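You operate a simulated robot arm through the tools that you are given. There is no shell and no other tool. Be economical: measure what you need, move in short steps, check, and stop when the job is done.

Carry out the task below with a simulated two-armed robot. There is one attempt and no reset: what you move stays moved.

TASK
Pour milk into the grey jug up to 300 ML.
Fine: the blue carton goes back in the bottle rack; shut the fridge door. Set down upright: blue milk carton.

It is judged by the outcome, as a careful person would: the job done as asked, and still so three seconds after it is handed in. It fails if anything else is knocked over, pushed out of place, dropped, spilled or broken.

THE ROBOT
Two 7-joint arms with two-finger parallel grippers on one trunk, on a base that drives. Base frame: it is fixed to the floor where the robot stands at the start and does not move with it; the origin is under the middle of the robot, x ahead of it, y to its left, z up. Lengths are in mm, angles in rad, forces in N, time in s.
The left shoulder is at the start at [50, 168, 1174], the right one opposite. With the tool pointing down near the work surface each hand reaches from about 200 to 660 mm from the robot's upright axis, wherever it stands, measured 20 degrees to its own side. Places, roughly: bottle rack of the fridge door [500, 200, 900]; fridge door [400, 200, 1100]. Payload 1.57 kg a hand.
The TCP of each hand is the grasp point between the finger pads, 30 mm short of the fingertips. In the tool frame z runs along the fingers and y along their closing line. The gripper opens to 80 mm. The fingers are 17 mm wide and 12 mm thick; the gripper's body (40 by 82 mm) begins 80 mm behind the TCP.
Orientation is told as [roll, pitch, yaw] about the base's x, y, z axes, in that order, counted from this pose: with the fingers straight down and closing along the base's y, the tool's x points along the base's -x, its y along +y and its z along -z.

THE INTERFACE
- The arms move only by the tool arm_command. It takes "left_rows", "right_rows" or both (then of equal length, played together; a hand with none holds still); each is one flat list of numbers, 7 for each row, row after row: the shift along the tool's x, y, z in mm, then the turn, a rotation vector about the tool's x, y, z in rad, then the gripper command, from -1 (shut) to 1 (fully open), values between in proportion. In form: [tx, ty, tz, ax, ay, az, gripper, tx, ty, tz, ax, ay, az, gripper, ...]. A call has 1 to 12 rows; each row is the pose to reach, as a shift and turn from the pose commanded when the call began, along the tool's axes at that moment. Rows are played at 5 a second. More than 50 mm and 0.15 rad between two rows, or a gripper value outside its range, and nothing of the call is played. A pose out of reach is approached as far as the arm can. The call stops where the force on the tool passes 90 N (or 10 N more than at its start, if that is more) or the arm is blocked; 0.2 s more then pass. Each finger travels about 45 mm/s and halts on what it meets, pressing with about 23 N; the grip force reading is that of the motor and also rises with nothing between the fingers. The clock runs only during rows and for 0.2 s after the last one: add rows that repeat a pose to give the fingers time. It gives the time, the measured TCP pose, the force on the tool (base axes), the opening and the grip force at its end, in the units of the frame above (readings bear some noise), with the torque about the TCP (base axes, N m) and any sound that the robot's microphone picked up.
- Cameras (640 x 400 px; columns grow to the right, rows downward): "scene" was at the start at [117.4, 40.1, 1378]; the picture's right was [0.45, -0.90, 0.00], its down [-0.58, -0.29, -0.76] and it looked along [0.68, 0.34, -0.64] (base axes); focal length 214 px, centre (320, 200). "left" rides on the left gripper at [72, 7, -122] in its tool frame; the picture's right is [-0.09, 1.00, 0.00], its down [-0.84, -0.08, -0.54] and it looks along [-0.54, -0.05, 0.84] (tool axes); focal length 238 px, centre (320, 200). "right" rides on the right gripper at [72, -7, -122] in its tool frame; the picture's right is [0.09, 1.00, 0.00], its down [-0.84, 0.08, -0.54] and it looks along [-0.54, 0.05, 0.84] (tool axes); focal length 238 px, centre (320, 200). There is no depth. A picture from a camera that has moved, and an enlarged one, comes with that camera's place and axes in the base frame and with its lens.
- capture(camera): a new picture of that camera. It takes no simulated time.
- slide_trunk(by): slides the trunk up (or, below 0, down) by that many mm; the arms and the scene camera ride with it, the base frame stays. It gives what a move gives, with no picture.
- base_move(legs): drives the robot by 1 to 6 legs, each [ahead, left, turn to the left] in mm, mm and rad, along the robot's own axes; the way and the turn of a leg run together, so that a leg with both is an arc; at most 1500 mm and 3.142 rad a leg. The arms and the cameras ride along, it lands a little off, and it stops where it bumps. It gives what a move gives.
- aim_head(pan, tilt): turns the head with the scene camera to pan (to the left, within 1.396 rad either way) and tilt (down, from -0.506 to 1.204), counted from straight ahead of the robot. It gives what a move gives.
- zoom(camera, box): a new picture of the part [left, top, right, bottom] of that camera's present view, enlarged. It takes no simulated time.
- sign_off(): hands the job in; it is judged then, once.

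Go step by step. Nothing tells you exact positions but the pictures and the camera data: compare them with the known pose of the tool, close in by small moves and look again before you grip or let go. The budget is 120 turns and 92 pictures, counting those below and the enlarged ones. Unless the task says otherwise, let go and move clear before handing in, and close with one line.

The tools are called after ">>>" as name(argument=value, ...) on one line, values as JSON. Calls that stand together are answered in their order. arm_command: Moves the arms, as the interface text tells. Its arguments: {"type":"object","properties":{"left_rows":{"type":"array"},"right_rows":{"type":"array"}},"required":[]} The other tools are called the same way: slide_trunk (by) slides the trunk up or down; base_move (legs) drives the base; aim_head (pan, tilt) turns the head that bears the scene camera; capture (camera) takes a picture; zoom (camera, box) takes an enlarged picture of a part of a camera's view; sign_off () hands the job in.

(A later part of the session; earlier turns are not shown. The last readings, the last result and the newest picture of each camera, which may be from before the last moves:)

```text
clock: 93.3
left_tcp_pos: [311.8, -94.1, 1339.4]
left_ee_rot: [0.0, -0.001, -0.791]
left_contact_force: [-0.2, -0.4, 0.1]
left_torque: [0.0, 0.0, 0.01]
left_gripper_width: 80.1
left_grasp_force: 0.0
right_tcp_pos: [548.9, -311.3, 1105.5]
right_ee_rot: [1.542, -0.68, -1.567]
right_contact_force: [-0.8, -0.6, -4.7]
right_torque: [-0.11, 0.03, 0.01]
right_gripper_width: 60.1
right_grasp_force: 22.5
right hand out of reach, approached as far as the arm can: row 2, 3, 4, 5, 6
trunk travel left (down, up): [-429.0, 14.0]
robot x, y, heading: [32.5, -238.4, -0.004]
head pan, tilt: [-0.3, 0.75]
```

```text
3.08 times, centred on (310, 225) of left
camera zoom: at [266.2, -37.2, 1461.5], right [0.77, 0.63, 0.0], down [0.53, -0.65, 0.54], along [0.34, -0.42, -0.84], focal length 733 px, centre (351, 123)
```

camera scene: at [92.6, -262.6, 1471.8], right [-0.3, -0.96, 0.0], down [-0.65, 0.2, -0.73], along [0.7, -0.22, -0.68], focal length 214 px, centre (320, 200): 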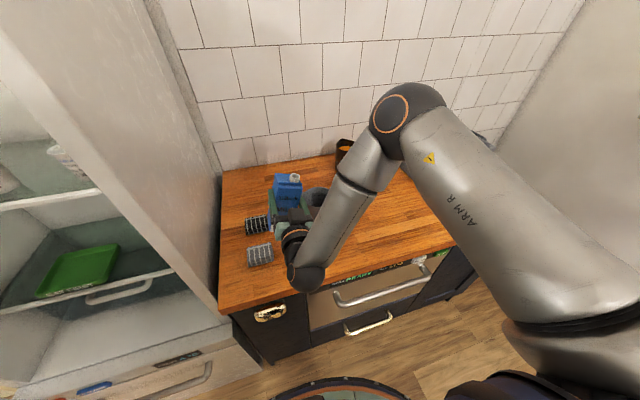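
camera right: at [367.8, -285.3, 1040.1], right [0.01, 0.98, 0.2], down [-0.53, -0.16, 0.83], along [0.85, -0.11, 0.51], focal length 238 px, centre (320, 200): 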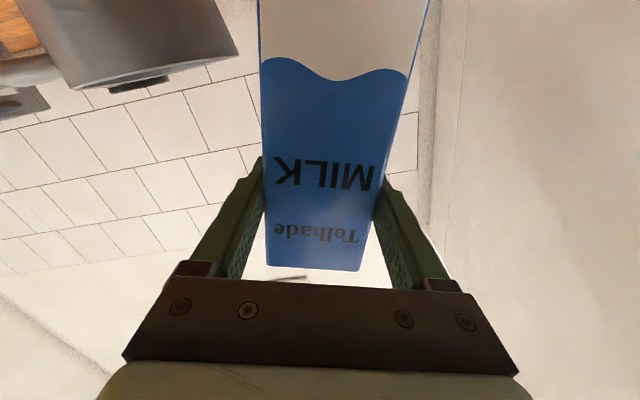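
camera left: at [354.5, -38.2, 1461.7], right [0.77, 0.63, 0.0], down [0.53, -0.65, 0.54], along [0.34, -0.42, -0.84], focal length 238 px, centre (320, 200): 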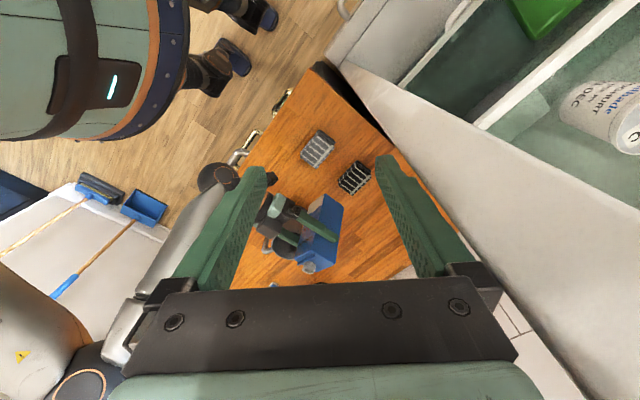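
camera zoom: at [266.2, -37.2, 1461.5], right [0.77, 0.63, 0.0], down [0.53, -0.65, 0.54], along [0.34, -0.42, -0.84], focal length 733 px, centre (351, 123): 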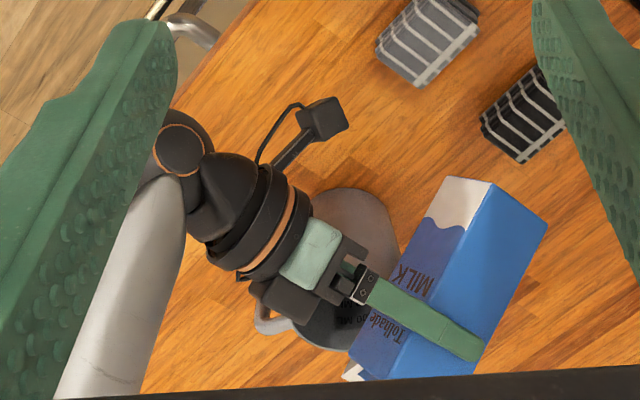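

Tilted to 51°, with the spout just inside the jug's left rim. I'll shift right 16 mm and down a little with the base and trunk.

>>> base_move(legs=[[0, -17, 0]])

>>> slide_trunk(by=-14)

>>> arm_command(right_rows=[0, 0, 0, 0, 0, 0.08, -1, 0, 0, 0, 0, 0, 0.16, -1, 0, 0, 0, 0, 0, 0.24, -1, 0, 0, 0, 0, 0, 0.24, -1, 0, 0, 0, 0, 0, 0.24, -1])

>>> capture(camera="left")

```text
clock: 94.1
left_tcp_pos: [311.2, -112.3, 1339.4]
left_ee_rot: [0.001, -0.002, -0.792]
left_contact_force: [-0.1, -0.2, 0.1]
left_torque: [0.03, 0.0, 0.0]
left_gripper_width: 80.3
left_grasp_force: 0.0
right_tcp_pos: [549.5, -327.6, 1105.9]
right_ee_rot: [1.542, -0.681, -1.568]
right_contact_force: [0.4, -1.1, -3.1]
right_torque: [-0.08, 0.03, 0.04]
right_gripper_width: 59.8
right_grasp_force: 23.4
trunk travel left (down, up): [-429.0, 14.0]
robot x, y, heading: [35.0, -257.2, 0.001]
head pan, tilt: [-0.3, 0.75]
```

```text
clock: 94.7
left_tcp_pos: [310.5, -109.8, 1327.0]
left_ee_rot: [-0.001, -0.003, -0.791]
left_contact_force: [-0.1, -0.4, 0.1]
left_torque: [0.0, 0.01, -0.04]
left_gripper_width: 80.0
left_grasp_force: 0.1
right_tcp_pos: [548.7, -328.1, 1092.1]
right_ee_rot: [1.541, -0.683, -1.564]
right_contact_force: [-0.5, 0.3, -3.3]
right_torque: [-0.08, 0.02, -0.02]
right_gripper_width: 60.1
right_grasp_force: 23.1
trunk travel left (down, up): [-415.0, 28.0]
robot x, y, heading: [33.6, -258.0, 0.002]
head pan, tilt: [-0.3, 0.75]
```

```text
clock: 95.9
left_tcp_pos: [311.1, -111.6, 1325.6]
left_ee_rot: [-0.001, 0.0, -0.793]
left_contact_force: [1.0, 0.0, -0.2]
left_torque: [0.01, -0.01, 0.02]
left_gripper_width: 79.9
left_grasp_force: 0.1
right_tcp_pos: [549.5, -327.7, 1092.8]
right_ee_rot: [1.544, -0.441, -1.575]
right_contact_force: [0.9, -0.6, -3.8]
right_torque: [-0.09, 0.02, 0.02]
right_gripper_width: 59.5
right_grasp_force: 23.2
trunk travel left (down, up): [-415.0, 28.0]
robot x, y, heading: [28.2, -257.1, 0.002]
head pan, tilt: [-0.3, 0.75]
```

```text
27 pictures are left
camera left: at [266.1, -54.1, 1447.5], right [0.77, 0.63, 0.0], down [0.53, -0.65, 0.54], along [0.34, -0.42, -0.84], focal length 238 px, centre (320, 200)
```

left: 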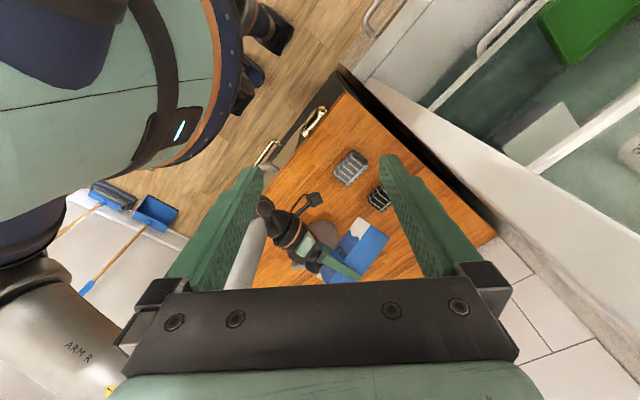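

>>> arm_command(left_rows=[0, 0, 0, 0, -0.12, 0, 1, 0, 0, 0, 0, -0.24, 0, 1, 0, 0, 0, 0, -0.24, 0, 1, 0, 0, 0, 0, -0.24, 0, 1], right_rows=[0, 0, 0, 0, 0, 0.06, -1, 0, 0, 0, 0, 0, 0.12, -1, 0, 0, 0, 0, 0, 0.12, -1, 0, 0, 0, 0, 0, 0.12, -1])

>>> zoom(camera="left", box=[230, 130, 430, 290])

```text
clock: 96.9
left_tcp_pos: [311.7, -112.3, 1324.8]
left_ee_rot: [-0.002, -0.243, -0.793]
left_contact_force: [0.2, 0.0, -0.3]
left_torque: [0.03, -0.03, 0.01]
left_gripper_width: 79.8
left_grasp_force: 0.0
right_tcp_pos: [550.0, -328.8, 1092.0]
right_ee_rot: [1.545, -0.321, -1.579]
right_contact_force: [-0.1, 0.1, -3.9]
right_torque: [-0.11, 0.08, -0.04]
right_gripper_width: 60.1
right_grasp_force: 23.4
trunk travel left (down, up): [-415.0, 28.0]
robot x, y, heading: [29.4, -255.2, 0.001]
head pan, tilt: [-0.3, 0.75]
```

```text
2.50 times, centred on (330, 210) of left
camera zoom: at [247.0, -35.3, 1426.5], right [0.77, 0.64, 0.02], down [0.42, -0.54, 0.73], along [0.47, -0.55, -0.69], focal length 596 px, centre (295, 175)
```

zoom: 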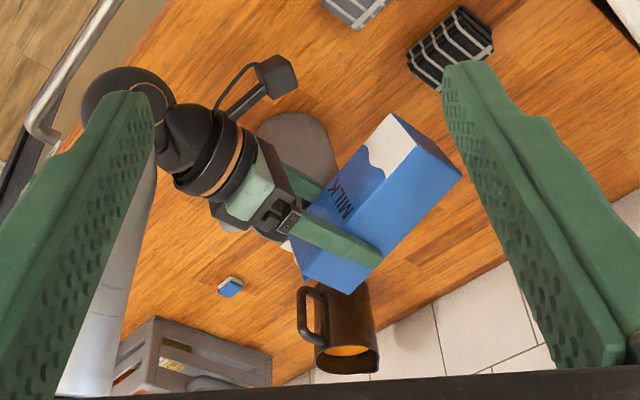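

The spout is over the jug and nothing has poured yet, judging by the weight. I'll continue tilting gently.

>>> arm_command(right_rows=[0, 0, 0, 0, 0, 0.06, -1, 0, 0, 0, 0, 0, 0.12, -1, 0, 0, 0, 0, 0, 0.12, -1, 0, 0, 0, 0, 0, 0.12, -1, 0, 0, 0, 0, 0, 0.12, -1, 0, 0, 0, 0, 0, 0.12, -1])

>>> zoom(camera="left", box=[230, 130, 430, 290])

```text
clock: 98.3
left_tcp_pos: [311.3, -111.2, 1325.9]
left_ee_rot: [-0.001, -0.243, -0.793]
left_contact_force: [-0.1, 0.0, -0.1]
left_torque: [0.01, 0.0, -0.03]
left_gripper_width: 80.0
left_grasp_force: 0.1
right_tcp_pos: [549.1, -327.8, 1092.6]
right_ee_rot: [1.548, -0.202, -1.58]
right_contact_force: [0.6, 0.0, -3.5]
right_torque: [-0.08, 0.01, 0.01]
right_gripper_width: 59.7
right_grasp_force: 23.0
trunk travel left (down, up): [-415.0, 28.0]
robot x, y, heading: [34.2, -253.5, 0.0]
head pan, tilt: [-0.3, 0.75]
```

```text
2.50 times, centred on (330, 210) of left
camera zoom: at [247.2, -35.5, 1426.6], right [0.77, 0.64, 0.02], down [0.42, -0.54, 0.73], along [0.47, -0.55, -0.69], focal length 596 px, centre (295, 175)
```

zoom: 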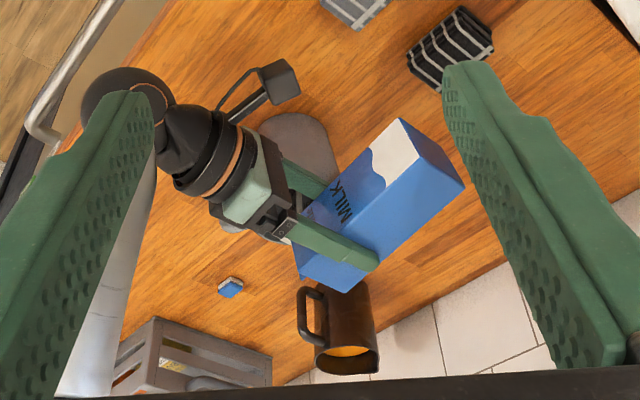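

>>> arm_command(right_rows=[0, 0, 0, 0, 0, 0.06, -1, 0, 0, 0, 0, 0, 0.12, -1, 0, 0, 0, 0, 0, 0.12, -1, 0, 0, 0, 0, 0, 0.12, -1, 0, 0, 0, 0, 0, 0.12, -1, 0, 0, 0, 0, 0, 0.12, -1])

>>> arm_command(right_rows=[0, 0, 0, 0, 0, 0, -1, 0, 0, 0, 0, 0, 0, -1, 0, 0, 0, 0, 0, 0, -1])

```text
clock: 99.7
left_tcp_pos: [311.0, -111.5, 1324.6]
left_ee_rot: [-0.002, -0.241, -0.793]
left_contact_force: [-0.5, 0.4, -0.5]
left_torque: [0.03, 0.02, 0.01]
left_gripper_width: 80.0
left_grasp_force: 0.0
right_tcp_pos: [550.0, -327.6, 1093.0]
right_ee_rot: [1.55, -0.082, -1.584]
right_contact_force: [0.0, 0.6, -2.5]
right_torque: [-0.06, 0.05, -0.05]
right_gripper_width: 59.9
right_grasp_force: 23.2
trunk travel left (down, up): [-415.0, 28.0]
robot x, y, heading: [29.1, -256.9, -0.007]
head pan, tilt: [-0.3, 0.75]
```

```text
clock: 100.5
left_tcp_pos: [311.0, -111.7, 1325.4]
left_ee_rot: [-0.001, -0.241, -0.792]
left_contact_force: [-0.6, 0.5, 0.4]
left_torque: [-0.03, 0.02, -0.02]
left_gripper_width: 79.9
left_grasp_force: 0.1
right_tcp_pos: [547.9, -328.0, 1093.2]
right_ee_rot: [1.548, -0.081, -1.583]
right_contact_force: [-0.8, 0.9, -3.9]
right_torque: [-0.09, 0.04, 0.0]
right_gripper_width: 59.8
right_grasp_force: 23.1
trunk travel left (down, up): [-415.0, 28.0]
robot x, y, heading: [34.8, -256.9, 0.004]
head pan, tilt: [-0.3, 0.75]
```

>>> arm_command(right_rows=[0, 0, 0, 0, 0, 0.06, -1, 0, 0, 0, 0, 0, 0.12, -1, 0, 0, 0, 0, 0, 0.12, -1, 0, 0, 0, 0, 0, 0.12, -1])

>>> capture(camera="right")

>>> zoom(camera="left", box=[230, 130, 430, 290])

```text
clock: 101.5
left_tcp_pos: [310.7, -111.5, 1325.9]
left_ee_rot: [-0.002, -0.242, -0.791]
left_contact_force: [0.4, 0.1, 0.5]
left_torque: [0.0, 0.0, 0.01]
left_gripper_width: 80.3
left_grasp_force: 0.1
right_tcp_pos: [548.0, -327.8, 1093.0]
right_ee_rot: [1.549, 0.039, -1.587]
right_contact_force: [0.8, 0.1, -3.8]
right_torque: [-0.09, 0.08, -0.03]
right_gripper_width: 60.1
right_grasp_force: 23.0
trunk travel left (down, up): [-415.0, 28.0]
robot x, y, heading: [34.7, -255.0, -0.002]
head pan, tilt: [-0.3, 0.75]
```

```text
24 pictures are left
camera right: at [426.5, -253.8, 1090.6], right [0.02, 0.05, 1.0], down [-0.55, -0.83, 0.06], along [0.83, -0.55, 0.01], focal length 238 px, centre (320, 200)
```

right: 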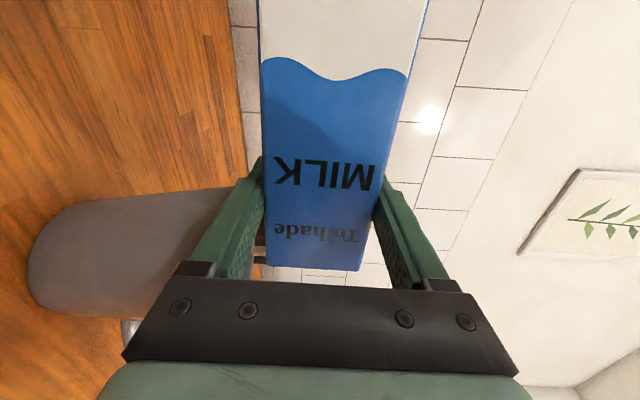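

```text
2.50 times, centred on (330, 210) of left
camera zoom: at [247.2, -35.5, 1426.6], right [0.77, 0.64, 0.02], down [0.42, -0.54, 0.73], along [0.47, -0.55, -0.69], focal length 596 px, centre (295, 175)
```

zoom: 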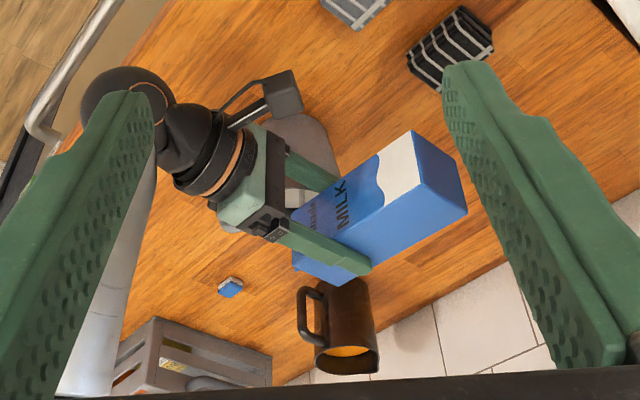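

There's a white patch where the inside of the jug would be, so milk may already be flowing. I'll tilt back and inspect.

>>> arm_command(right_rows=[0, 0, 0, 0, 0, -0.14, -1, 0, 0, 0, 0, 0, -0.28, -1, 0, 0, 0, 0, 0, -0.42, -1, 0, 0, 0, 0, 0, -0.56, -1, 0, 0, 0, 0, 0, -0.7, -1])

>>> zoom(camera="left", box=[230, 130, 430, 290])

```text
clock: 102.7
left_tcp_pos: [310.9, -111.1, 1325.2]
left_ee_rot: [-0.002, -0.244, -0.792]
left_contact_force: [-0.5, -0.5, -0.5]
left_torque: [-0.02, 0.03, -0.02]
left_gripper_width: 80.0
left_grasp_force: 0.0
right_tcp_pos: [549.3, -327.4, 1091.6]
right_ee_rot: [1.542, -0.665, -1.568]
right_contact_force: [0.3, -0.2, -4.2]
right_torque: [-0.09, 0.02, 0.0]
right_gripper_width: 59.8
right_grasp_force: 23.0
trunk travel left (down, up): [-415.0, 28.0]
robot x, y, heading: [33.2, -258.1, -0.004]
head pan, tilt: [-0.3, 0.75]
```

```text
2.50 times, centred on (330, 210) of left
camera zoom: at [247.2, -35.5, 1426.6], right [0.77, 0.64, 0.02], down [0.42, -0.54, 0.73], along [0.47, -0.55, -0.69], focal length 596 px, centre (295, 175)
```

zoom: 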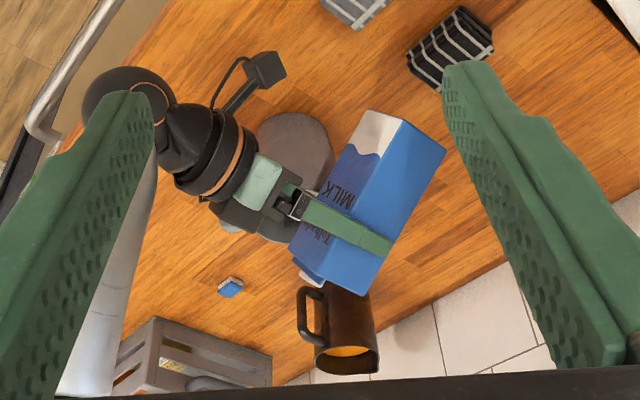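

>>> base_move(legs=[[0, 95, 0]])

>>> zoom(camera="left", box=[210, 130, 410, 290])

```text
clock: 104.2
left_tcp_pos: [312.0, -18.2, 1325.1]
left_ee_rot: [-0.004, -0.243, -0.792]
left_contact_force: [0.5, 0.7, -1.1]
left_torque: [0.01, -0.01, 0.01]
left_gripper_width: 79.8
left_grasp_force: 0.0
right_tcp_pos: [549.2, -233.4, 1093.3]
right_ee_rot: [1.543, -0.662, -1.566]
right_contact_force: [0.5, -0.1, -3.0]
right_torque: [-0.01, 0.05, -0.03]
right_gripper_width: 60.0
right_grasp_force: 22.8
trunk travel left (down, up): [-415.0, 28.0]
robot x, y, heading: [31.6, -164.3, 0.002]
head pan, tilt: [-0.3, 0.75]
```

```text
2.50 times, centred on (310, 210) of left
camera zoom: at [247.4, 58.8, 1426.5], right [0.77, 0.64, 0.02], down [0.42, -0.54, 0.73], along [0.47, -0.55, -0.69], focal length 596 px, centre (345, 175)
```

zoom: 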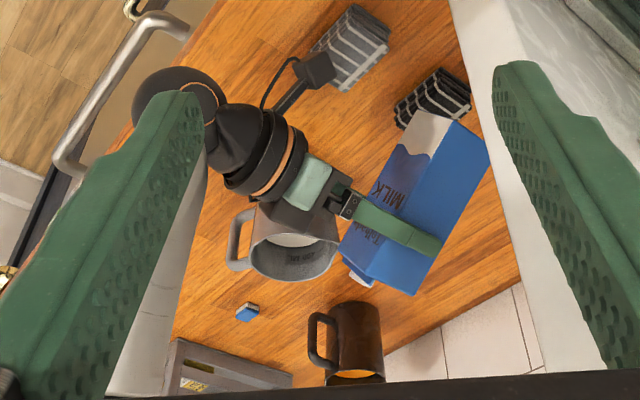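

>>> zoom(camera="left", box=[270, 185, 330, 233])

>>> zoom(camera="scene", box=[240, 130, 420, 280])

```text
8.33 times, centred on (300, 209) of left
camera zoom: at [247.4, 58.8, 1426.5], right [0.77, 0.64, 0.02], down [0.42, -0.54, 0.73], along [0.47, -0.55, -0.69], focal length 1986 px, centre (487, 125)
```

zoom: 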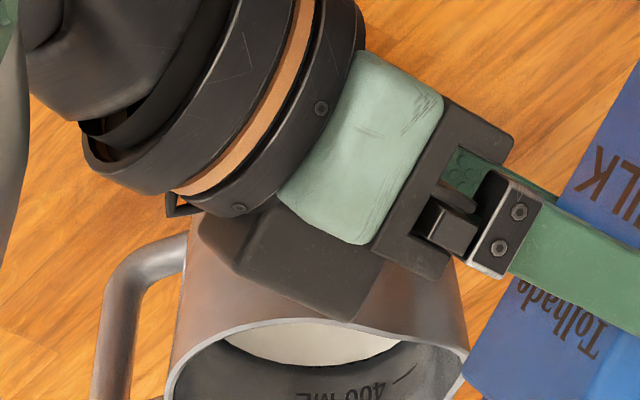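

```text
2.67 times, centred on (330, 205) of scene
camera zoom: at [154.2, -185.5, 1445.8], right [-0.3, -0.95, 0.0], down [-0.65, 0.2, -0.73], along [0.7, -0.22, -0.68], focal length 572 px, centre (293, 187)
```

zoom: 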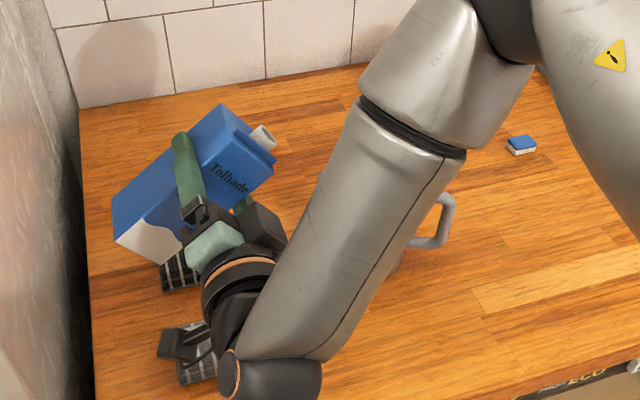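

>>> zoom(camera="left", box=[278, 205, 328, 245])

```text
10.00 times, centred on (303, 225) of left
camera zoom: at [247.4, 58.8, 1426.5], right [0.77, 0.64, 0.02], down [0.42, -0.54, 0.73], along [0.47, -0.55, -0.69], focal length 2384 px, centre (490, -50)
```

zoom: 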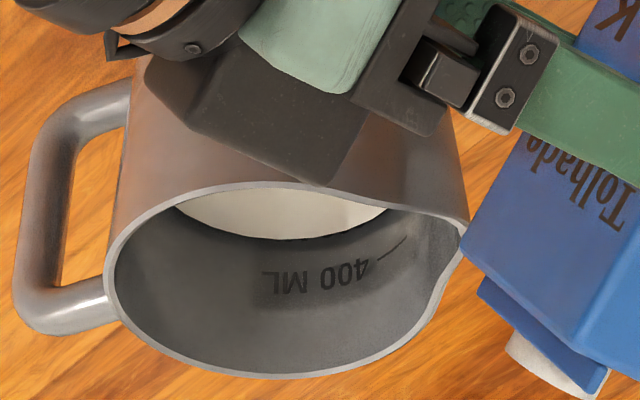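

There's clearly milk in the jug already, somewhat below the 400 mark. I need an accurate reading, so I'll back away for a clear view.

>>> base_move(legs=[[-150, 0, 0], [0, -230, 0]])

>>> slide_trunk(by=27)

>>> capture(camera="scene")

>>> capture(camera="left")

```text
clock: 107.8
left_tcp_pos: [162.1, -249.4, 1326.5]
left_ee_rot: [-0.002, -0.244, -0.801]
left_contact_force: [-0.7, 0.5, 0.7]
left_torque: [0.04, -0.02, -0.01]
left_gripper_width: 79.8
left_grasp_force: 0.1
right_tcp_pos: [399.9, -466.9, 1092.7]
right_ee_rot: [1.541, -0.663, -1.574]
right_contact_force: [1.0, -0.3, -4.1]
right_torque: [-0.08, 0.05, 0.01]
right_gripper_width: 59.7
right_grasp_force: 23.2
trunk travel left (down, up): [-415.0, 28.0]
robot x, y, heading: [-118.4, -391.0, -0.007]
head pan, tilt: [-0.3, 0.75]
```

```text
clock: 108.5
left_tcp_pos: [162.1, -249.6, 1352.4]
left_ee_rot: [-0.002, -0.241, -0.797]
left_contact_force: [-0.2, 0.6, 1.1]
left_torque: [0.0, -0.03, 0.02]
left_gripper_width: 80.4
left_grasp_force: 0.1
right_tcp_pos: [399.1, -467.5, 1118.9]
right_ee_rot: [1.539, -0.662, -1.57]
right_contact_force: [0.1, 1.7, -3.6]
right_torque: [-0.07, 0.03, 0.0]
right_gripper_width: 59.8
right_grasp_force: 22.9
trunk travel left (down, up): [-442.0, 1.0]
robot x, y, heading: [-116.7, -392.0, -0.005]
head pan, tilt: [-0.3, 0.75]
```

```text
17 pictures are left
camera scene: at [4.8, -416.9, 1472.8], right [-0.3, -0.95, 0.0], down [-0.65, 0.21, -0.73], along [0.7, -0.22, -0.68], focal length 214 px, centre (320, 200)
```

scene: 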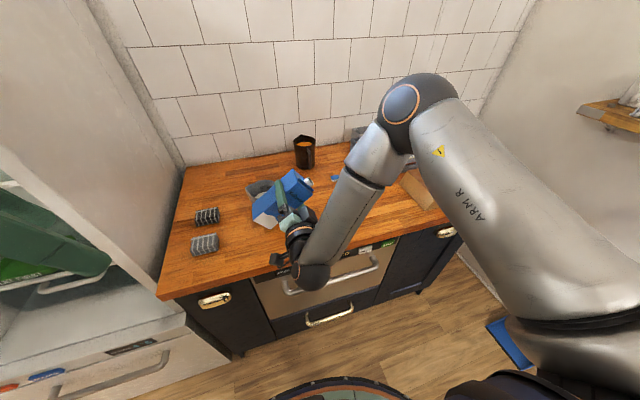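

```text
16 pictures are left
camera left: at [99.6, -173.2, 1453.5], right [0.78, 0.63, 0.02], down [0.42, -0.54, 0.73], along [0.47, -0.56, -0.69], focal length 238 px, centre (320, 200)
```

left: 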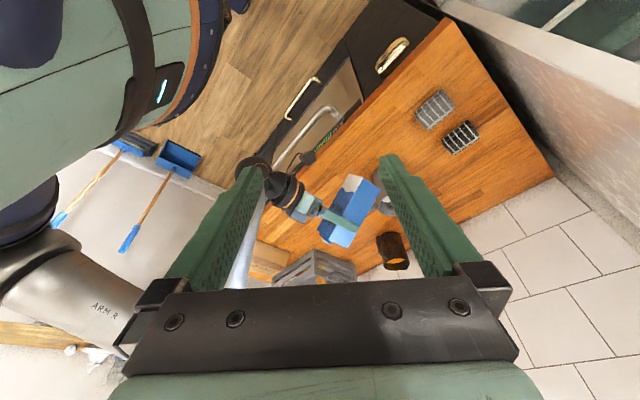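

>>> base_move(legs=[[60, -130, 0]])

>>> zoom(camera="scene", box=[200, 150, 300, 230])

```text
clock: 110.3
left_tcp_pos: [221.6, -381.2, 1352.1]
left_ee_rot: [-0.001, -0.241, -0.799]
left_contact_force: [0.3, -0.7, 0.0]
left_torque: [0.01, 0.06, 0.05]
left_gripper_width: 79.9
left_grasp_force: 0.0
right_tcp_pos: [458.8, -600.4, 1119.3]
right_ee_rot: [1.543, -0.661, -1.573]
right_contact_force: [0.5, 0.0, -3.0]
right_torque: [-0.06, 0.04, 0.03]
right_gripper_width: 59.8
right_grasp_force: 22.8
trunk travel left (down, up): [-442.0, 1.0]
robot x, y, heading: [-57.9, -524.8, -0.012]
head pan, tilt: [-0.3, 0.75]
```

```text
5.00 times, centred on (250, 190) of scene
camera zoom: at [63.2, -549.3, 1472.7], right [-0.3, -0.95, 0.0], down [-0.65, 0.21, -0.73], along [0.7, -0.22, -0.68], focal length 1072 px, centre (670, 250)
```

zoom: 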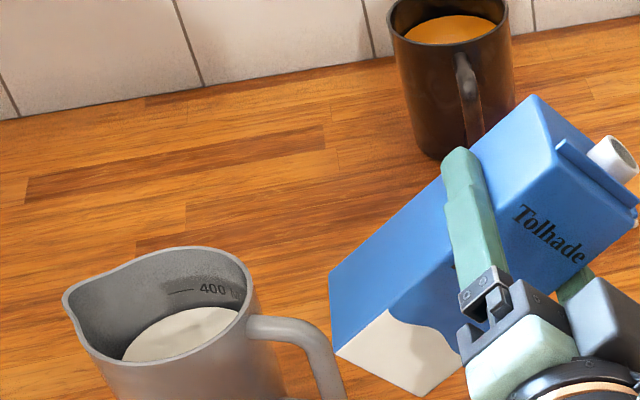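

>>> zoom(camera="scene", box=[196, 196, 244, 226])

```text
13.33 times, centred on (220, 211) of scene
camera zoom: at [63.2, -549.3, 1472.7], right [-0.3, -0.95, 0.0], down [-0.65, 0.21, -0.73], along [0.7, -0.22, -0.68], focal length 2860 px, centre (1653, 53)
```

zoom: 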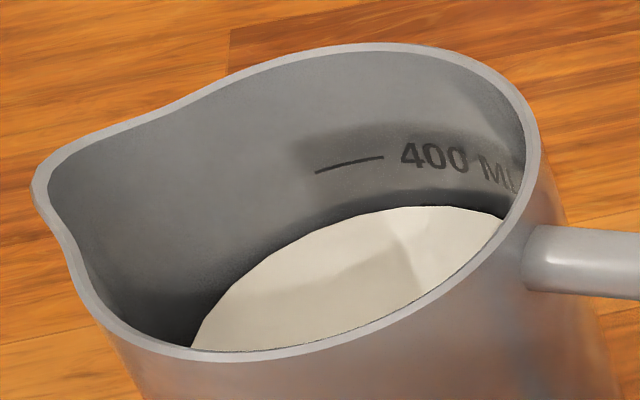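

The level sits about 16 mm below the 400 line. I'll zoom in on the waterline to look for the 300 label.

>>> zoom(camera="scene", box=[216, 204, 236, 217])

```text
16.00 times, centred on (226, 210) of scene
camera zoom: at [63.2, -549.3, 1472.7], right [-0.3, -0.95, 0.0], down [-0.65, 0.21, -0.73], along [0.7, -0.22, -0.68], focal length 3432 px, centre (1824, 32)
```

zoom: 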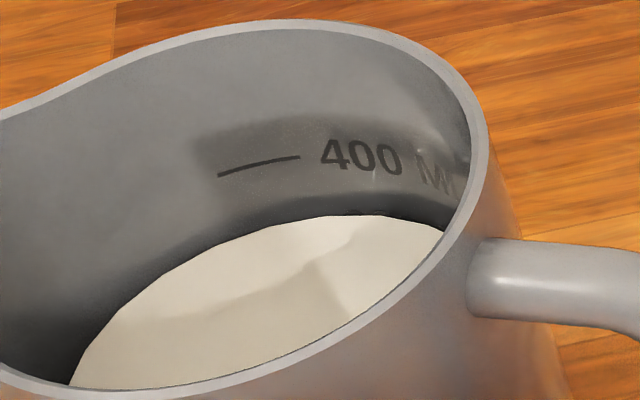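

The waterline just covers the 300 label, so the level is at or slightly over 300 ml, which means pouring is done. I'll back away, bring the carton upright, and tuck the left hand aside.

>>> base_move(legs=[[-200, 0, 0]])

>>> arm_command(left_rows=[28, 28, -7, 0, 0, 0, 1, 56, 56, -14, 0, 0, 0, 1, 83, 83, -20, 0, 0, 0, 1, 111, 111, -27, 0, 0, 0, 1, 139, 139, -34, 0, 0, 0, 1, 139, 139, -34, 0, 0, 0, 1, 139, 139, -34, 0, 0, 0, 1], right_rows=[0, 0, 0, 0, 0, -0.13, -1, 0, 0, 0, 0, 0, -0.26, -1, 0, 0, 0, 0, 0, -0.39, -1, 0, 0, 0, 0, 0, -0.52, -1, 0, 0, 0, 0, 0, -0.65, -1, 0, 0, 0, 0, 0, -0.78, -1, 0, 0, 0, 0, 0, -0.905, -1])

>>> base_move(legs=[[0, 195, 0], [0, 0, 1.86]])

>>> aim_head(pan=-0.25, tilt=0.65)

>>> capture(camera="scene")

```text
clock: 111.9
left_tcp_pos: [23.1, -380.3, 1352.0]
left_ee_rot: [-0.003, -0.242, -0.795]
left_contact_force: [0.2, -0.3, 0.5]
left_torque: [0.01, -0.03, -0.01]
left_gripper_width: 79.9
left_grasp_force: 0.2
right_tcp_pos: [260.2, -597.1, 1119.9]
right_ee_rot: [1.543, -0.661, -1.573]
right_contact_force: [-0.1, -0.1, -3.8]
right_torque: [-0.09, 0.03, 0.02]
right_gripper_width: 59.9
right_grasp_force: 23.0
trunk travel left (down, up): [-442.0, 1.0]
robot x, y, heading: [-250.7, -526.0, 0.001]
head pan, tilt: [-0.3, 0.75]
```

```text
clock: 113.5
left_tcp_pos: [22.9, -177.1, 1352.6]
left_ee_rot: [-0.001, -0.242, -0.798]
left_contact_force: [0.9, 0.8, -0.8]
left_torque: [-0.02, 0.02, 0.02]
left_gripper_width: 80.2
left_grasp_force: 0.0
right_tcp_pos: [260.9, -597.0, 1120.3]
right_ee_rot: [0.048, -1.548, -0.069]
right_contact_force: [-0.2, 0.2, -4.1]
right_torque: [0.01, 0.03, -0.02]
right_gripper_width: 60.0
right_grasp_force: 23.1
trunk travel left (down, up): [-442.0, 1.0]
robot x, y, heading: [-255.9, -520.6, -0.007]
head pan, tilt: [-0.3, 0.75]
```

```text
clock: 120.4
left_tcp_pos: [-668.9, -168.7, 1353.6]
left_ee_rot: [-0.002, -0.241, 1.089]
left_contact_force: [0.0, 0.4, -0.4]
left_torque: [-0.01, -0.01, 0.0]
left_gripper_width: 79.9
left_grasp_force: 0.0
right_tcp_pos: [-344.9, 186.4, 1118.9]
right_ee_rot: [0.169, -1.545, 1.697]
right_contact_force: [0.3, 0.5, -2.6]
right_torque: [-0.03, 0.01, -0.01]
right_gripper_width: 59.9
right_grasp_force: 22.9
trunk travel left (down, up): [-442.0, 1.0]
robot x, y, heading: [-250.5, -323.8, 1.882]
head pan, tilt: [-0.3, 0.75]
```

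```text
clock: 121.1
left_tcp_pos: [-668.3, -167.1, 1355.0]
left_ee_rot: [-0.002, -0.242, 1.089]
left_contact_force: [-0.4, -0.1, -0.3]
left_torque: [-0.03, -0.02, -0.02]
left_gripper_width: 79.8
left_grasp_force: 0.1
right_tcp_pos: [-343.7, 186.7, 1119.9]
right_ee_rot: [0.155, -1.545, 1.711]
right_contact_force: [-0.5, 0.4, -3.2]
right_torque: [-0.02, 0.0, -0.02]
right_gripper_width: 59.9
right_grasp_force: 22.9
trunk travel left (down, up): [-442.0, 1.0]
robot x, y, heading: [-253.8, -326.7, 1.88]
head pan, tilt: [-0.25, 0.649]
```

```text
12 pictures are left
camera scene: at [-269.5, -198.0, 1481.3], right [1.0, 0.06, 0.0], down [0.04, -0.6, -0.8], along [-0.05, 0.79, -0.61], focal length 214 px, centre (320, 200)
```

scene: 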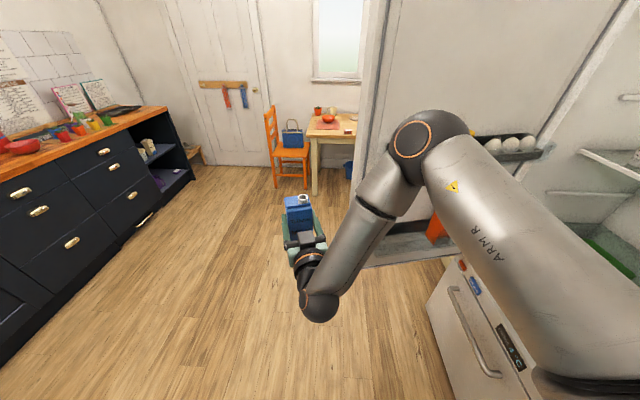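

The carton is upright. I'll lower to lip-clearing height and line up in front of its rack slot.

>>> slide_trunk(by=-64)

>>> base_move(legs=[[0, 0, -0.028], [-60, 0, 0], [0, -345, 0]])

>>> capture(camera="scene")

```text
clock: 122.1
left_tcp_pos: [-668.6, -167.9, 1289.1]
left_ee_rot: [0.0, -0.24, 1.089]
left_contact_force: [-0.4, 0.0, -0.6]
left_torque: [0.01, 0.01, -0.01]
left_gripper_width: 79.9
left_grasp_force: 0.0
right_tcp_pos: [-343.6, 186.1, 1055.7]
right_ee_rot: [0.171, -1.546, 1.694]
right_contact_force: [-0.6, -0.6, -2.7]
right_torque: [-0.05, -0.02, -0.01]
right_gripper_width: 59.8
right_grasp_force: 23.4
trunk travel left (down, up): [-378.0, 65.0]
robot x, y, heading: [-252.4, -325.4, 1.88]
head pan, tilt: [-0.25, 0.649]
```

```text
clock: 126.7
left_tcp_pos: [-313.0, -117.9, 1289.9]
left_ee_rot: [-0.001, -0.243, 1.058]
left_contact_force: [-0.3, 0.1, -1.6]
left_torque: [0.02, -0.01, 0.0]
left_gripper_width: 79.7
left_grasp_force: 0.1
right_tcp_pos: [21.6, 227.1, 1055.9]
right_ee_rot: [0.171, -1.547, 1.664]
right_contact_force: [0.6, 0.7, -2.6]
right_torque: [-0.03, 0.0, 0.02]
right_gripper_width: 59.8
right_grasp_force: 23.3
trunk travel left (down, up): [-378.0, 65.0]
robot x, y, heading: [97.4, -288.0, 1.853]
head pan, tilt: [-0.25, 0.649]
```

```text
11 pictures are left
camera scene: at [84.4, -160.4, 1417.4], right [1.0, 0.03, 0.0], down [0.02, -0.6, -0.8], along [-0.02, 0.8, -0.6], focal length 214 px, centre (320, 200)
```

scene: 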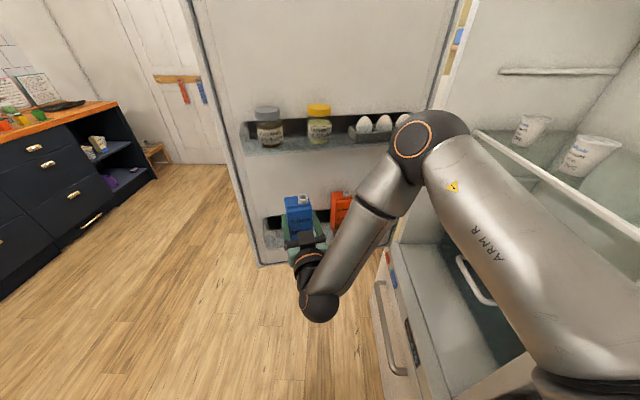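

Alignment is within a couple of mm of the pick-up line, and the elbow is well clear. I'll drive in over the lip.

>>> base_move(legs=[[112, 2, 0]])

>>> capture(camera="scene")

```text
clock: 127.9
left_tcp_pos: [-347.2, -10.1, 1288.9]
left_ee_rot: [-0.001, -0.242, 1.056]
left_contact_force: [0.4, 1.3, 0.3]
left_torque: [0.02, -0.06, 0.02]
left_gripper_width: 80.1
left_grasp_force: 0.0
right_tcp_pos: [-11.1, 333.7, 1055.6]
right_ee_rot: [0.151, -1.546, 1.685]
right_contact_force: [-0.8, 0.5, -3.4]
right_torque: [-0.02, -0.01, 0.0]
right_gripper_width: 59.7
right_grasp_force: 23.0
trunk travel left (down, up): [-378.0, 65.0]
robot x, y, heading: [62.8, -182.6, 1.85]
head pan, tilt: [-0.25, 0.649]
```

```text
10 pictures are left
camera scene: at [51.5, -52.9, 1417.2], right [1.0, 0.03, 0.0], down [0.02, -0.61, -0.8], along [-0.02, 0.8, -0.61], focal length 214 px, centre (320, 200)
```

scene: 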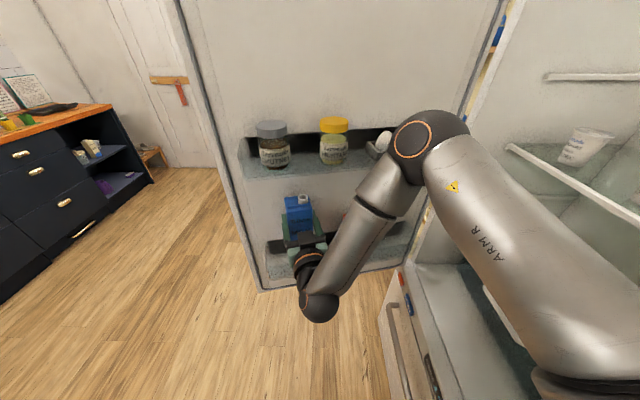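

I'm 8 mm shallow compared with the pick-up pose. I'll nudge in, then lower.

>>> arm_command(right_rows=[0, 0, 4, 0, 0, 0, -1, 0, 1, 9, 0, 0, 0, -1, 0, 1, 9, 0, 0, 0, -1])

>>> slide_trunk(by=-60)

>>> capture(camera="right")

```text
clock: 128.7
left_tcp_pos: [-345.5, -11.6, 1289.4]
left_ee_rot: [-0.003, -0.243, 1.058]
left_contact_force: [-0.7, 0.0, -0.9]
left_torque: [0.01, -0.01, -0.04]
left_gripper_width: 80.0
left_grasp_force: 0.0
right_tcp_pos: [-13.2, 341.2, 1054.8]
right_ee_rot: [0.147, -1.545, 1.688]
right_contact_force: [0.4, 0.5, -4.7]
right_torque: [-0.02, -0.02, 0.01]
right_gripper_width: 59.9
right_grasp_force: 22.8
trunk travel left (down, up): [-378.0, 65.0]
robot x, y, heading: [66.6, -179.6, 1.847]
head pan, tilt: [-0.25, 0.649]
```

```text
clock: 129.7
left_tcp_pos: [-345.8, -11.8, 1228.9]
left_ee_rot: [0.0, -0.242, 1.058]
left_contact_force: [0.4, -0.5, -0.2]
left_torque: [0.02, 0.0, 0.0]
left_gripper_width: 80.1
left_grasp_force: 0.1
right_tcp_pos: [-13.9, 340.5, 995.7]
right_ee_rot: [0.155, -1.546, 1.678]
right_contact_force: [-0.1, 0.1, -4.0]
right_torque: [-0.02, -0.02, 0.02]
right_gripper_width: 59.8
right_grasp_force: 22.9
trunk travel left (down, up): [-318.0, 125.0]
robot x, y, heading: [62.9, -181.3, 1.853]
head pan, tilt: [-0.25, 0.649]
```

```text
9 pictures are left
camera right: at [22.7, 223.4, 925.5], right [-0.96, -0.26, -0.09], down [0.06, -0.52, 0.85], along [-0.27, 0.81, 0.52], focal length 238 px, centre (320, 200)
```

right: 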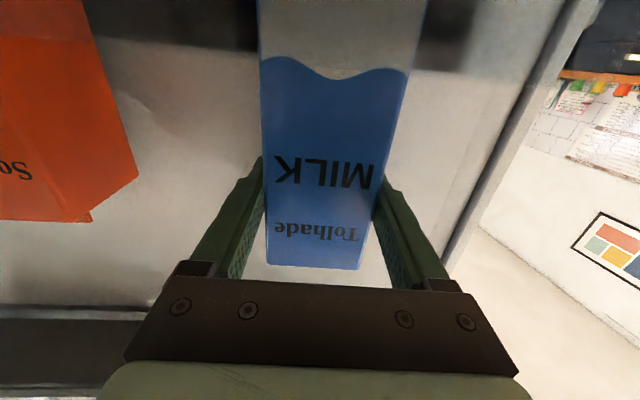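

It's going into the slot with no contact. I'll lower the rest in small steps.

>>> slide_trunk(by=-25)

>>> slide_trunk(by=-4)

```text
clock: 130.4
left_tcp_pos: [-345.4, -11.9, 1204.3]
left_ee_rot: [-0.001, -0.243, 1.057]
left_contact_force: [-0.4, 0.3, -0.2]
left_torque: [0.02, 0.0, -0.02]
left_gripper_width: 79.9
left_grasp_force: 0.0
right_tcp_pos: [-13.6, 341.7, 970.2]
right_ee_rot: [0.153, -1.543, 1.679]
right_contact_force: [-0.2, 0.2, -2.7]
right_torque: [-0.08, 0.0, 0.0]
right_gripper_width: 59.9
right_grasp_force: 23.0
trunk travel left (down, up): [-293.0, 150.0]
robot x, y, heading: [67.0, -178.8, 1.849]
head pan, tilt: [-0.25, 0.649]
```

```text
clock: 130.9
left_tcp_pos: [-345.2, -11.0, 1199.3]
left_ee_rot: [0.001, -0.242, 1.058]
left_contact_force: [0.1, -0.7, -1.0]
left_torque: [0.02, 0.0, -0.01]
left_gripper_width: 79.8
left_grasp_force: 0.1
right_tcp_pos: [-13.9, 341.4, 967.0]
right_ee_rot: [0.186, -1.548, 1.649]
right_contact_force: [0.8, -0.2, 2.4]
right_torque: [0.2, -0.18, -0.03]
right_gripper_width: 59.6
right_grasp_force: 22.7
trunk travel left (down, up): [-289.0, 154.0]
robot x, y, heading: [66.6, -181.8, 1.847]
head pan, tilt: [-0.25, 0.649]
```

The carton is resting on the rack floor, as the force has reversed. I'll open the gripper and check.

>>> arm_command(right_rows=[0, 0, 0, 0, 0, 0, 0.6, 0, 0, 0, 0, 0, 0, 0.8, 0, 0, 0, 0, 0, 0, 1, 0, 0, 0, 0, 0, 0, 1])

>>> capture(camera="right")

```text
clock: 131.9
left_tcp_pos: [-346.0, -11.5, 1200.1]
left_ee_rot: [-0.001, -0.242, 1.058]
left_contact_force: [0.7, 0.2, -0.4]
left_torque: [0.0, 0.01, -0.04]
left_gripper_width: 80.0
left_grasp_force: 0.1
right_tcp_pos: [-14.5, 340.5, 966.5]
right_ee_rot: [0.154, -1.546, 1.68]
right_contact_force: [-0.1, 0.2, -0.3]
right_torque: [0.01, -0.02, 0.0]
right_gripper_width: 80.2
right_grasp_force: 0.0
trunk travel left (down, up): [-289.0, 154.0]
robot x, y, heading: [65.1, -181.3, 1.848]
head pan, tilt: [-0.25, 0.649]
```

```text
8 pictures are left
camera right: at [22.6, 223.3, 896.6], right [-0.96, -0.26, -0.09], down [0.06, -0.52, 0.85], along [-0.27, 0.81, 0.52], focal length 238 px, centre (320, 200)
```

right: 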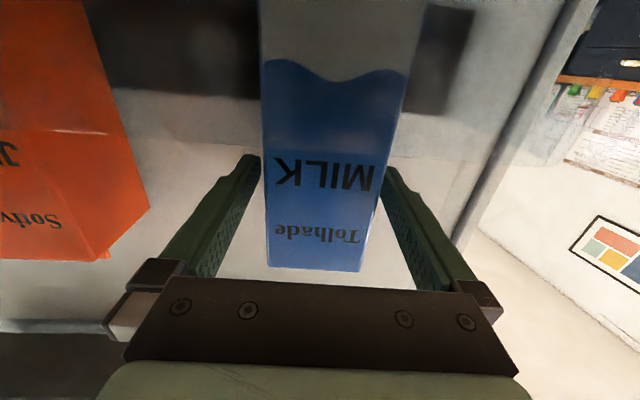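

The carton stands upright in its slot, released. I'll back straight out and drive round to the outer side of the door, closing the gripper on the way.

>>> base_move(legs=[[-105, 0, 0], [0, 880, 0]])

>>> arm_command(right_rows=[0, 0, 0, 0, 0, 0, -1, 0, 0, 0, 0, 0, 0, -1, 0, 0, 0, 0, 0, 0, -1, 0, 0, 0, 0, 0, 0, -1, 0, 0, 0, 0, 0, 0, -1])

>>> base_move(legs=[[0, 0, -1.85], [0, 1160, 0]])

>>> aim_head(pan=-0.1, tilt=0.5)

>>> capture(camera="scene")

```text
clock: 140.9
left_tcp_pos: [-1173.7, -375.8, 1200.6]
left_ee_rot: [-0.003, -0.242, 1.078]
left_contact_force: [-0.5, -0.1, -0.4]
left_torque: [0.0, 0.0, -0.03]
left_gripper_width: 79.8
left_grasp_force: 0.1
right_tcp_pos: [-850.4, -15.5, 966.4]
right_ee_rot: [0.151, -1.546, 1.704]
right_contact_force: [-1.0, 0.0, 0.3]
right_torque: [-0.02, 0.01, 0.01]
right_gripper_width: 80.0
right_grasp_force: 0.0
trunk travel left (down, up): [-289.0, 154.0]
robot x, y, heading: [-761.6, -537.0, 1.873]
head pan, tilt: [-0.25, 0.649]
```

```text
clock: 142.1
left_tcp_pos: [-1173.5, -375.7, 1199.6]
left_ee_rot: [-0.002, -0.242, 1.078]
left_contact_force: [-0.9, -0.4, 0.9]
left_torque: [-0.02, 0.0, 0.02]
left_gripper_width: 80.3
left_grasp_force: 0.0
right_tcp_pos: [-850.4, -15.7, 966.7]
right_ee_rot: [0.153, -1.544, 1.701]
right_contact_force: [0.2, -1.1, 0.3]
right_torque: [0.03, 0.01, -0.07]
right_gripper_width: 0.0
right_grasp_force: 14.6
trunk travel left (down, up): [-289.0, 154.0]
robot x, y, heading: [-755.7, -535.5, 1.867]
head pan, tilt: [-0.25, 0.649]
```

```text
clock: 157.0
left_tcp_pos: [-508.3, 982.4, 1200.0]
left_ee_rot: [-0.002, -0.243, -0.772]
left_contact_force: [-0.3, 0.0, 0.7]
left_torque: [0.0, -0.01, 0.01]
left_gripper_width: 79.7
left_grasp_force: 0.1
right_tcp_pos: [-252.7, 571.4, 965.8]
right_ee_rot: [0.151, -1.544, -0.15]
right_contact_force: [-1.0, -0.2, 0.0]
right_torque: [-0.05, 0.01, 0.04]
right_gripper_width: 0.3
right_grasp_force: 21.3
trunk travel left (down, up): [-289.0, 154.0]
robot x, y, heading: [-775.5, 629.2, 0.019]
head pan, tilt: [-0.25, 0.649]
```

```text
clock: 157.7
left_tcp_pos: [-508.8, 981.0, 1200.9]
left_ee_rot: [-0.001, -0.243, -0.774]
left_contact_force: [0.5, -0.7, -0.1]
left_torque: [0.0, 0.01, 0.02]
left_gripper_width: 80.0
left_grasp_force: 0.1
right_tcp_pos: [-253.3, 570.6, 966.9]
right_ee_rot: [0.154, -1.545, -0.15]
right_contact_force: [-0.7, -0.1, 0.0]
right_torque: [0.01, -0.02, -0.02]
right_gripper_width: 0.0
right_grasp_force: 21.7
trunk travel left (down, up): [-289.0, 154.0]
robot x, y, heading: [-774.6, 627.9, 0.014]
head pan, tilt: [-0.099, 0.499]
```

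```text
7 pictures are left
camera scene: at [-645.9, 625.1, 1341.7], right [-0.08, -1.0, 0.0], down [-0.48, 0.04, -0.88], along [0.87, -0.07, -0.48], focal length 214 px, centre (320, 200)
```

scene: 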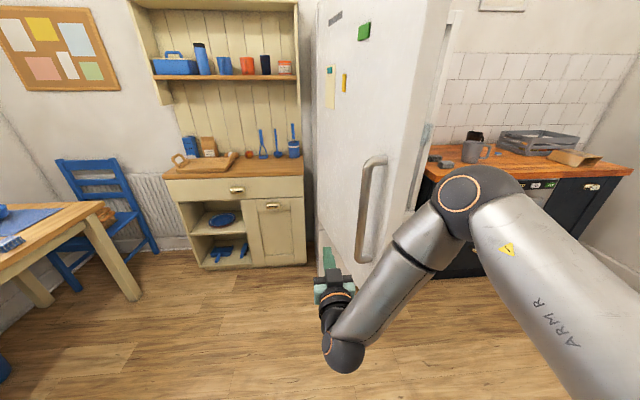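

The hand is outside the door, with the handle to its right. I'll move forward, then push the door closed along an arc.

>>> base_move(legs=[[200, 0, 0], [10, -120, 0], [58, -150, 0]])

>>> capture(camera="scene")

```text
clock: 159.4
left_tcp_pos: [-315.6, 983.0, 1201.5]
left_ee_rot: [0.005, -0.244, -0.775]
left_contact_force: [-0.2, -0.6, 0.3]
left_torque: [-0.02, -0.02, -0.01]
left_gripper_width: 80.1
left_grasp_force: 0.0
right_tcp_pos: [-59.4, 569.4, 965.9]
right_ee_rot: [0.224, -1.543, -0.228]
right_contact_force: [0.0, -0.3, 0.3]
right_torque: [-0.01, -0.01, 0.0]
right_gripper_width: 0.1
right_grasp_force: 21.3
trunk travel left (down, up): [-289.0, 154.0]
robot x, y, heading: [-581.4, 632.9, 0.018]
head pan, tilt: [-0.099, 0.499]
stopped in leg 1: the robot was blocked; the commanded pose is now the measured one
```

```text
6 pictures are left
camera scene: at [-454.9, 626.6, 1342.5], right [-0.08, -1.0, 0.0], down [-0.47, 0.04, -0.88], along [0.88, -0.07, -0.47], focal length 214 px, centre (320, 200)
```

scene: 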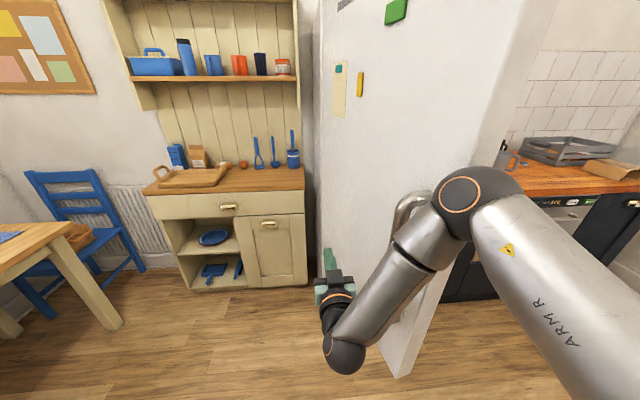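

The forearm has met the handle, which makes a good push point. I'll ease back slightly and push right.

>>> base_move(legs=[[-8, 0, 0], [0, -130, 0]])

>>> capture(camera="scene")

```text
clock: 161.6
left_tcp_pos: [-315.5, 850.7, 1200.9]
left_ee_rot: [0.0, -0.244, -0.776]
left_contact_force: [-1.3, 0.5, -0.2]
left_torque: [0.01, -0.01, -0.03]
left_gripper_width: 80.0
left_grasp_force: 0.1
right_tcp_pos: [-62.5, 438.2, 963.5]
right_ee_rot: [0.134, -1.538, -0.139]
right_contact_force: [0.1, -0.2, 0.2]
right_torque: [0.0, 0.0, -0.02]
right_gripper_width: 0.0
right_grasp_force: 21.3
trunk travel left (down, up): [-289.0, 154.0]
robot x, y, heading: [-588.4, 501.7, 0.013]
head pan, tilt: [-0.099, 0.499]
```

```text
5 pictures are left
camera scene: at [-454.9, 494.9, 1341.8], right [-0.08, -1.0, 0.0], down [-0.48, 0.04, -0.88], along [0.87, -0.07, -0.48], focal length 214 px, centre (320, 200)
```

scene: 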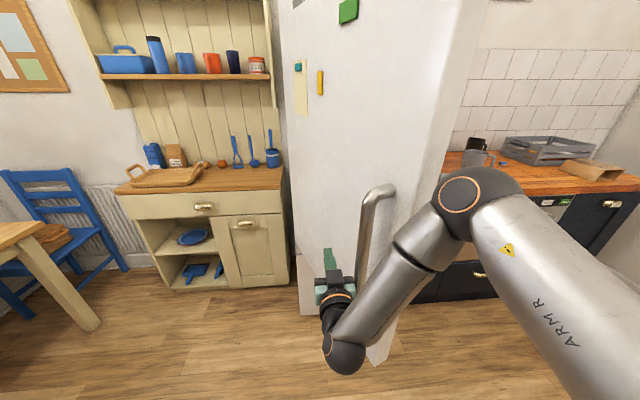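

The door is swinging shut smoothly, so I'll continue along the arc.

>>> base_move(legs=[[30, -120, 0], [70, -110, 0]])

>>> capture(camera="scene")

```text
clock: 164.5
left_tcp_pos: [-211.9, 623.7, 1201.1]
left_ee_rot: [-0.001, -0.242, -0.776]
left_contact_force: [-0.5, -0.1, 0.0]
left_torque: [-0.02, 0.02, -0.01]
left_gripper_width: 80.1
left_grasp_force: 0.0
right_tcp_pos: [41.2, 210.3, 963.2]
right_ee_rot: [0.134, -1.538, -0.136]
right_contact_force: [-0.3, 0.4, 0.1]
right_torque: [-0.02, -0.01, 0.01]
right_gripper_width: 0.2
right_grasp_force: 21.3
trunk travel left (down, up): [-289.0, 154.0]
robot x, y, heading: [-480.1, 271.3, 0.015]
head pan, tilt: [-0.099, 0.499]
```

```text
4 pictures are left
camera scene: at [-351.2, 267.9, 1341.7], right [-0.08, -1.0, 0.0], down [-0.48, 0.04, -0.88], along [0.87, -0.07, -0.48], focal length 214 px, centre (320, 200)
```

scene: 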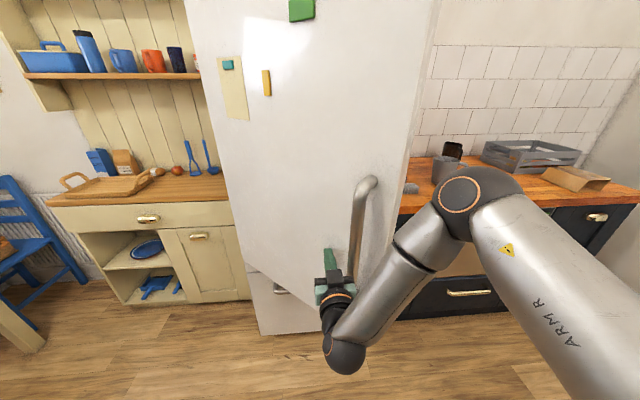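

>>> base_move(legs=[[150, -77, 0], [130, -48, 0], [35, 0, 0]])

>>> capture(camera="scene")

```text
clock: 167.3
left_tcp_pos: [96.7, 500.0, 1202.5]
left_ee_rot: [0.007, -0.247, -0.781]
left_contact_force: [0.3, -0.1, 0.2]
left_torque: [-0.01, 0.0, 0.02]
left_gripper_width: 79.9
left_grasp_force: 0.0
right_tcp_pos: [346.5, 88.7, 965.4]
right_ee_rot: [0.088, -1.536, -0.086]
right_contact_force: [-70.2, -8.8, 6.4]
right_torque: [0.75, -0.68, -0.32]
right_gripper_width: 0.0
right_grasp_force: 21.2
trunk travel left (down, up): [-289.0, 154.0]
robot x, y, heading: [-169.5, 150.1, 0.011]
head pan, tilt: [-0.099, 0.499]
```

```text
3 pictures are left
camera scene: at [-44.3, 145.1, 1342.8], right [-0.09, -1.0, 0.0], down [-0.47, 0.04, -0.88], along [0.88, -0.08, -0.47], focal length 214 px, centre (320, 200)
```

scene: 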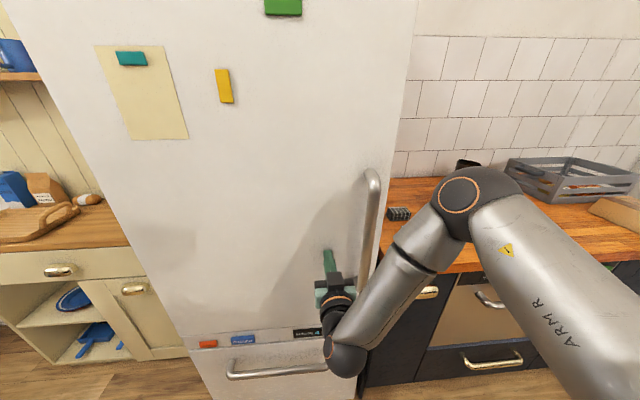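

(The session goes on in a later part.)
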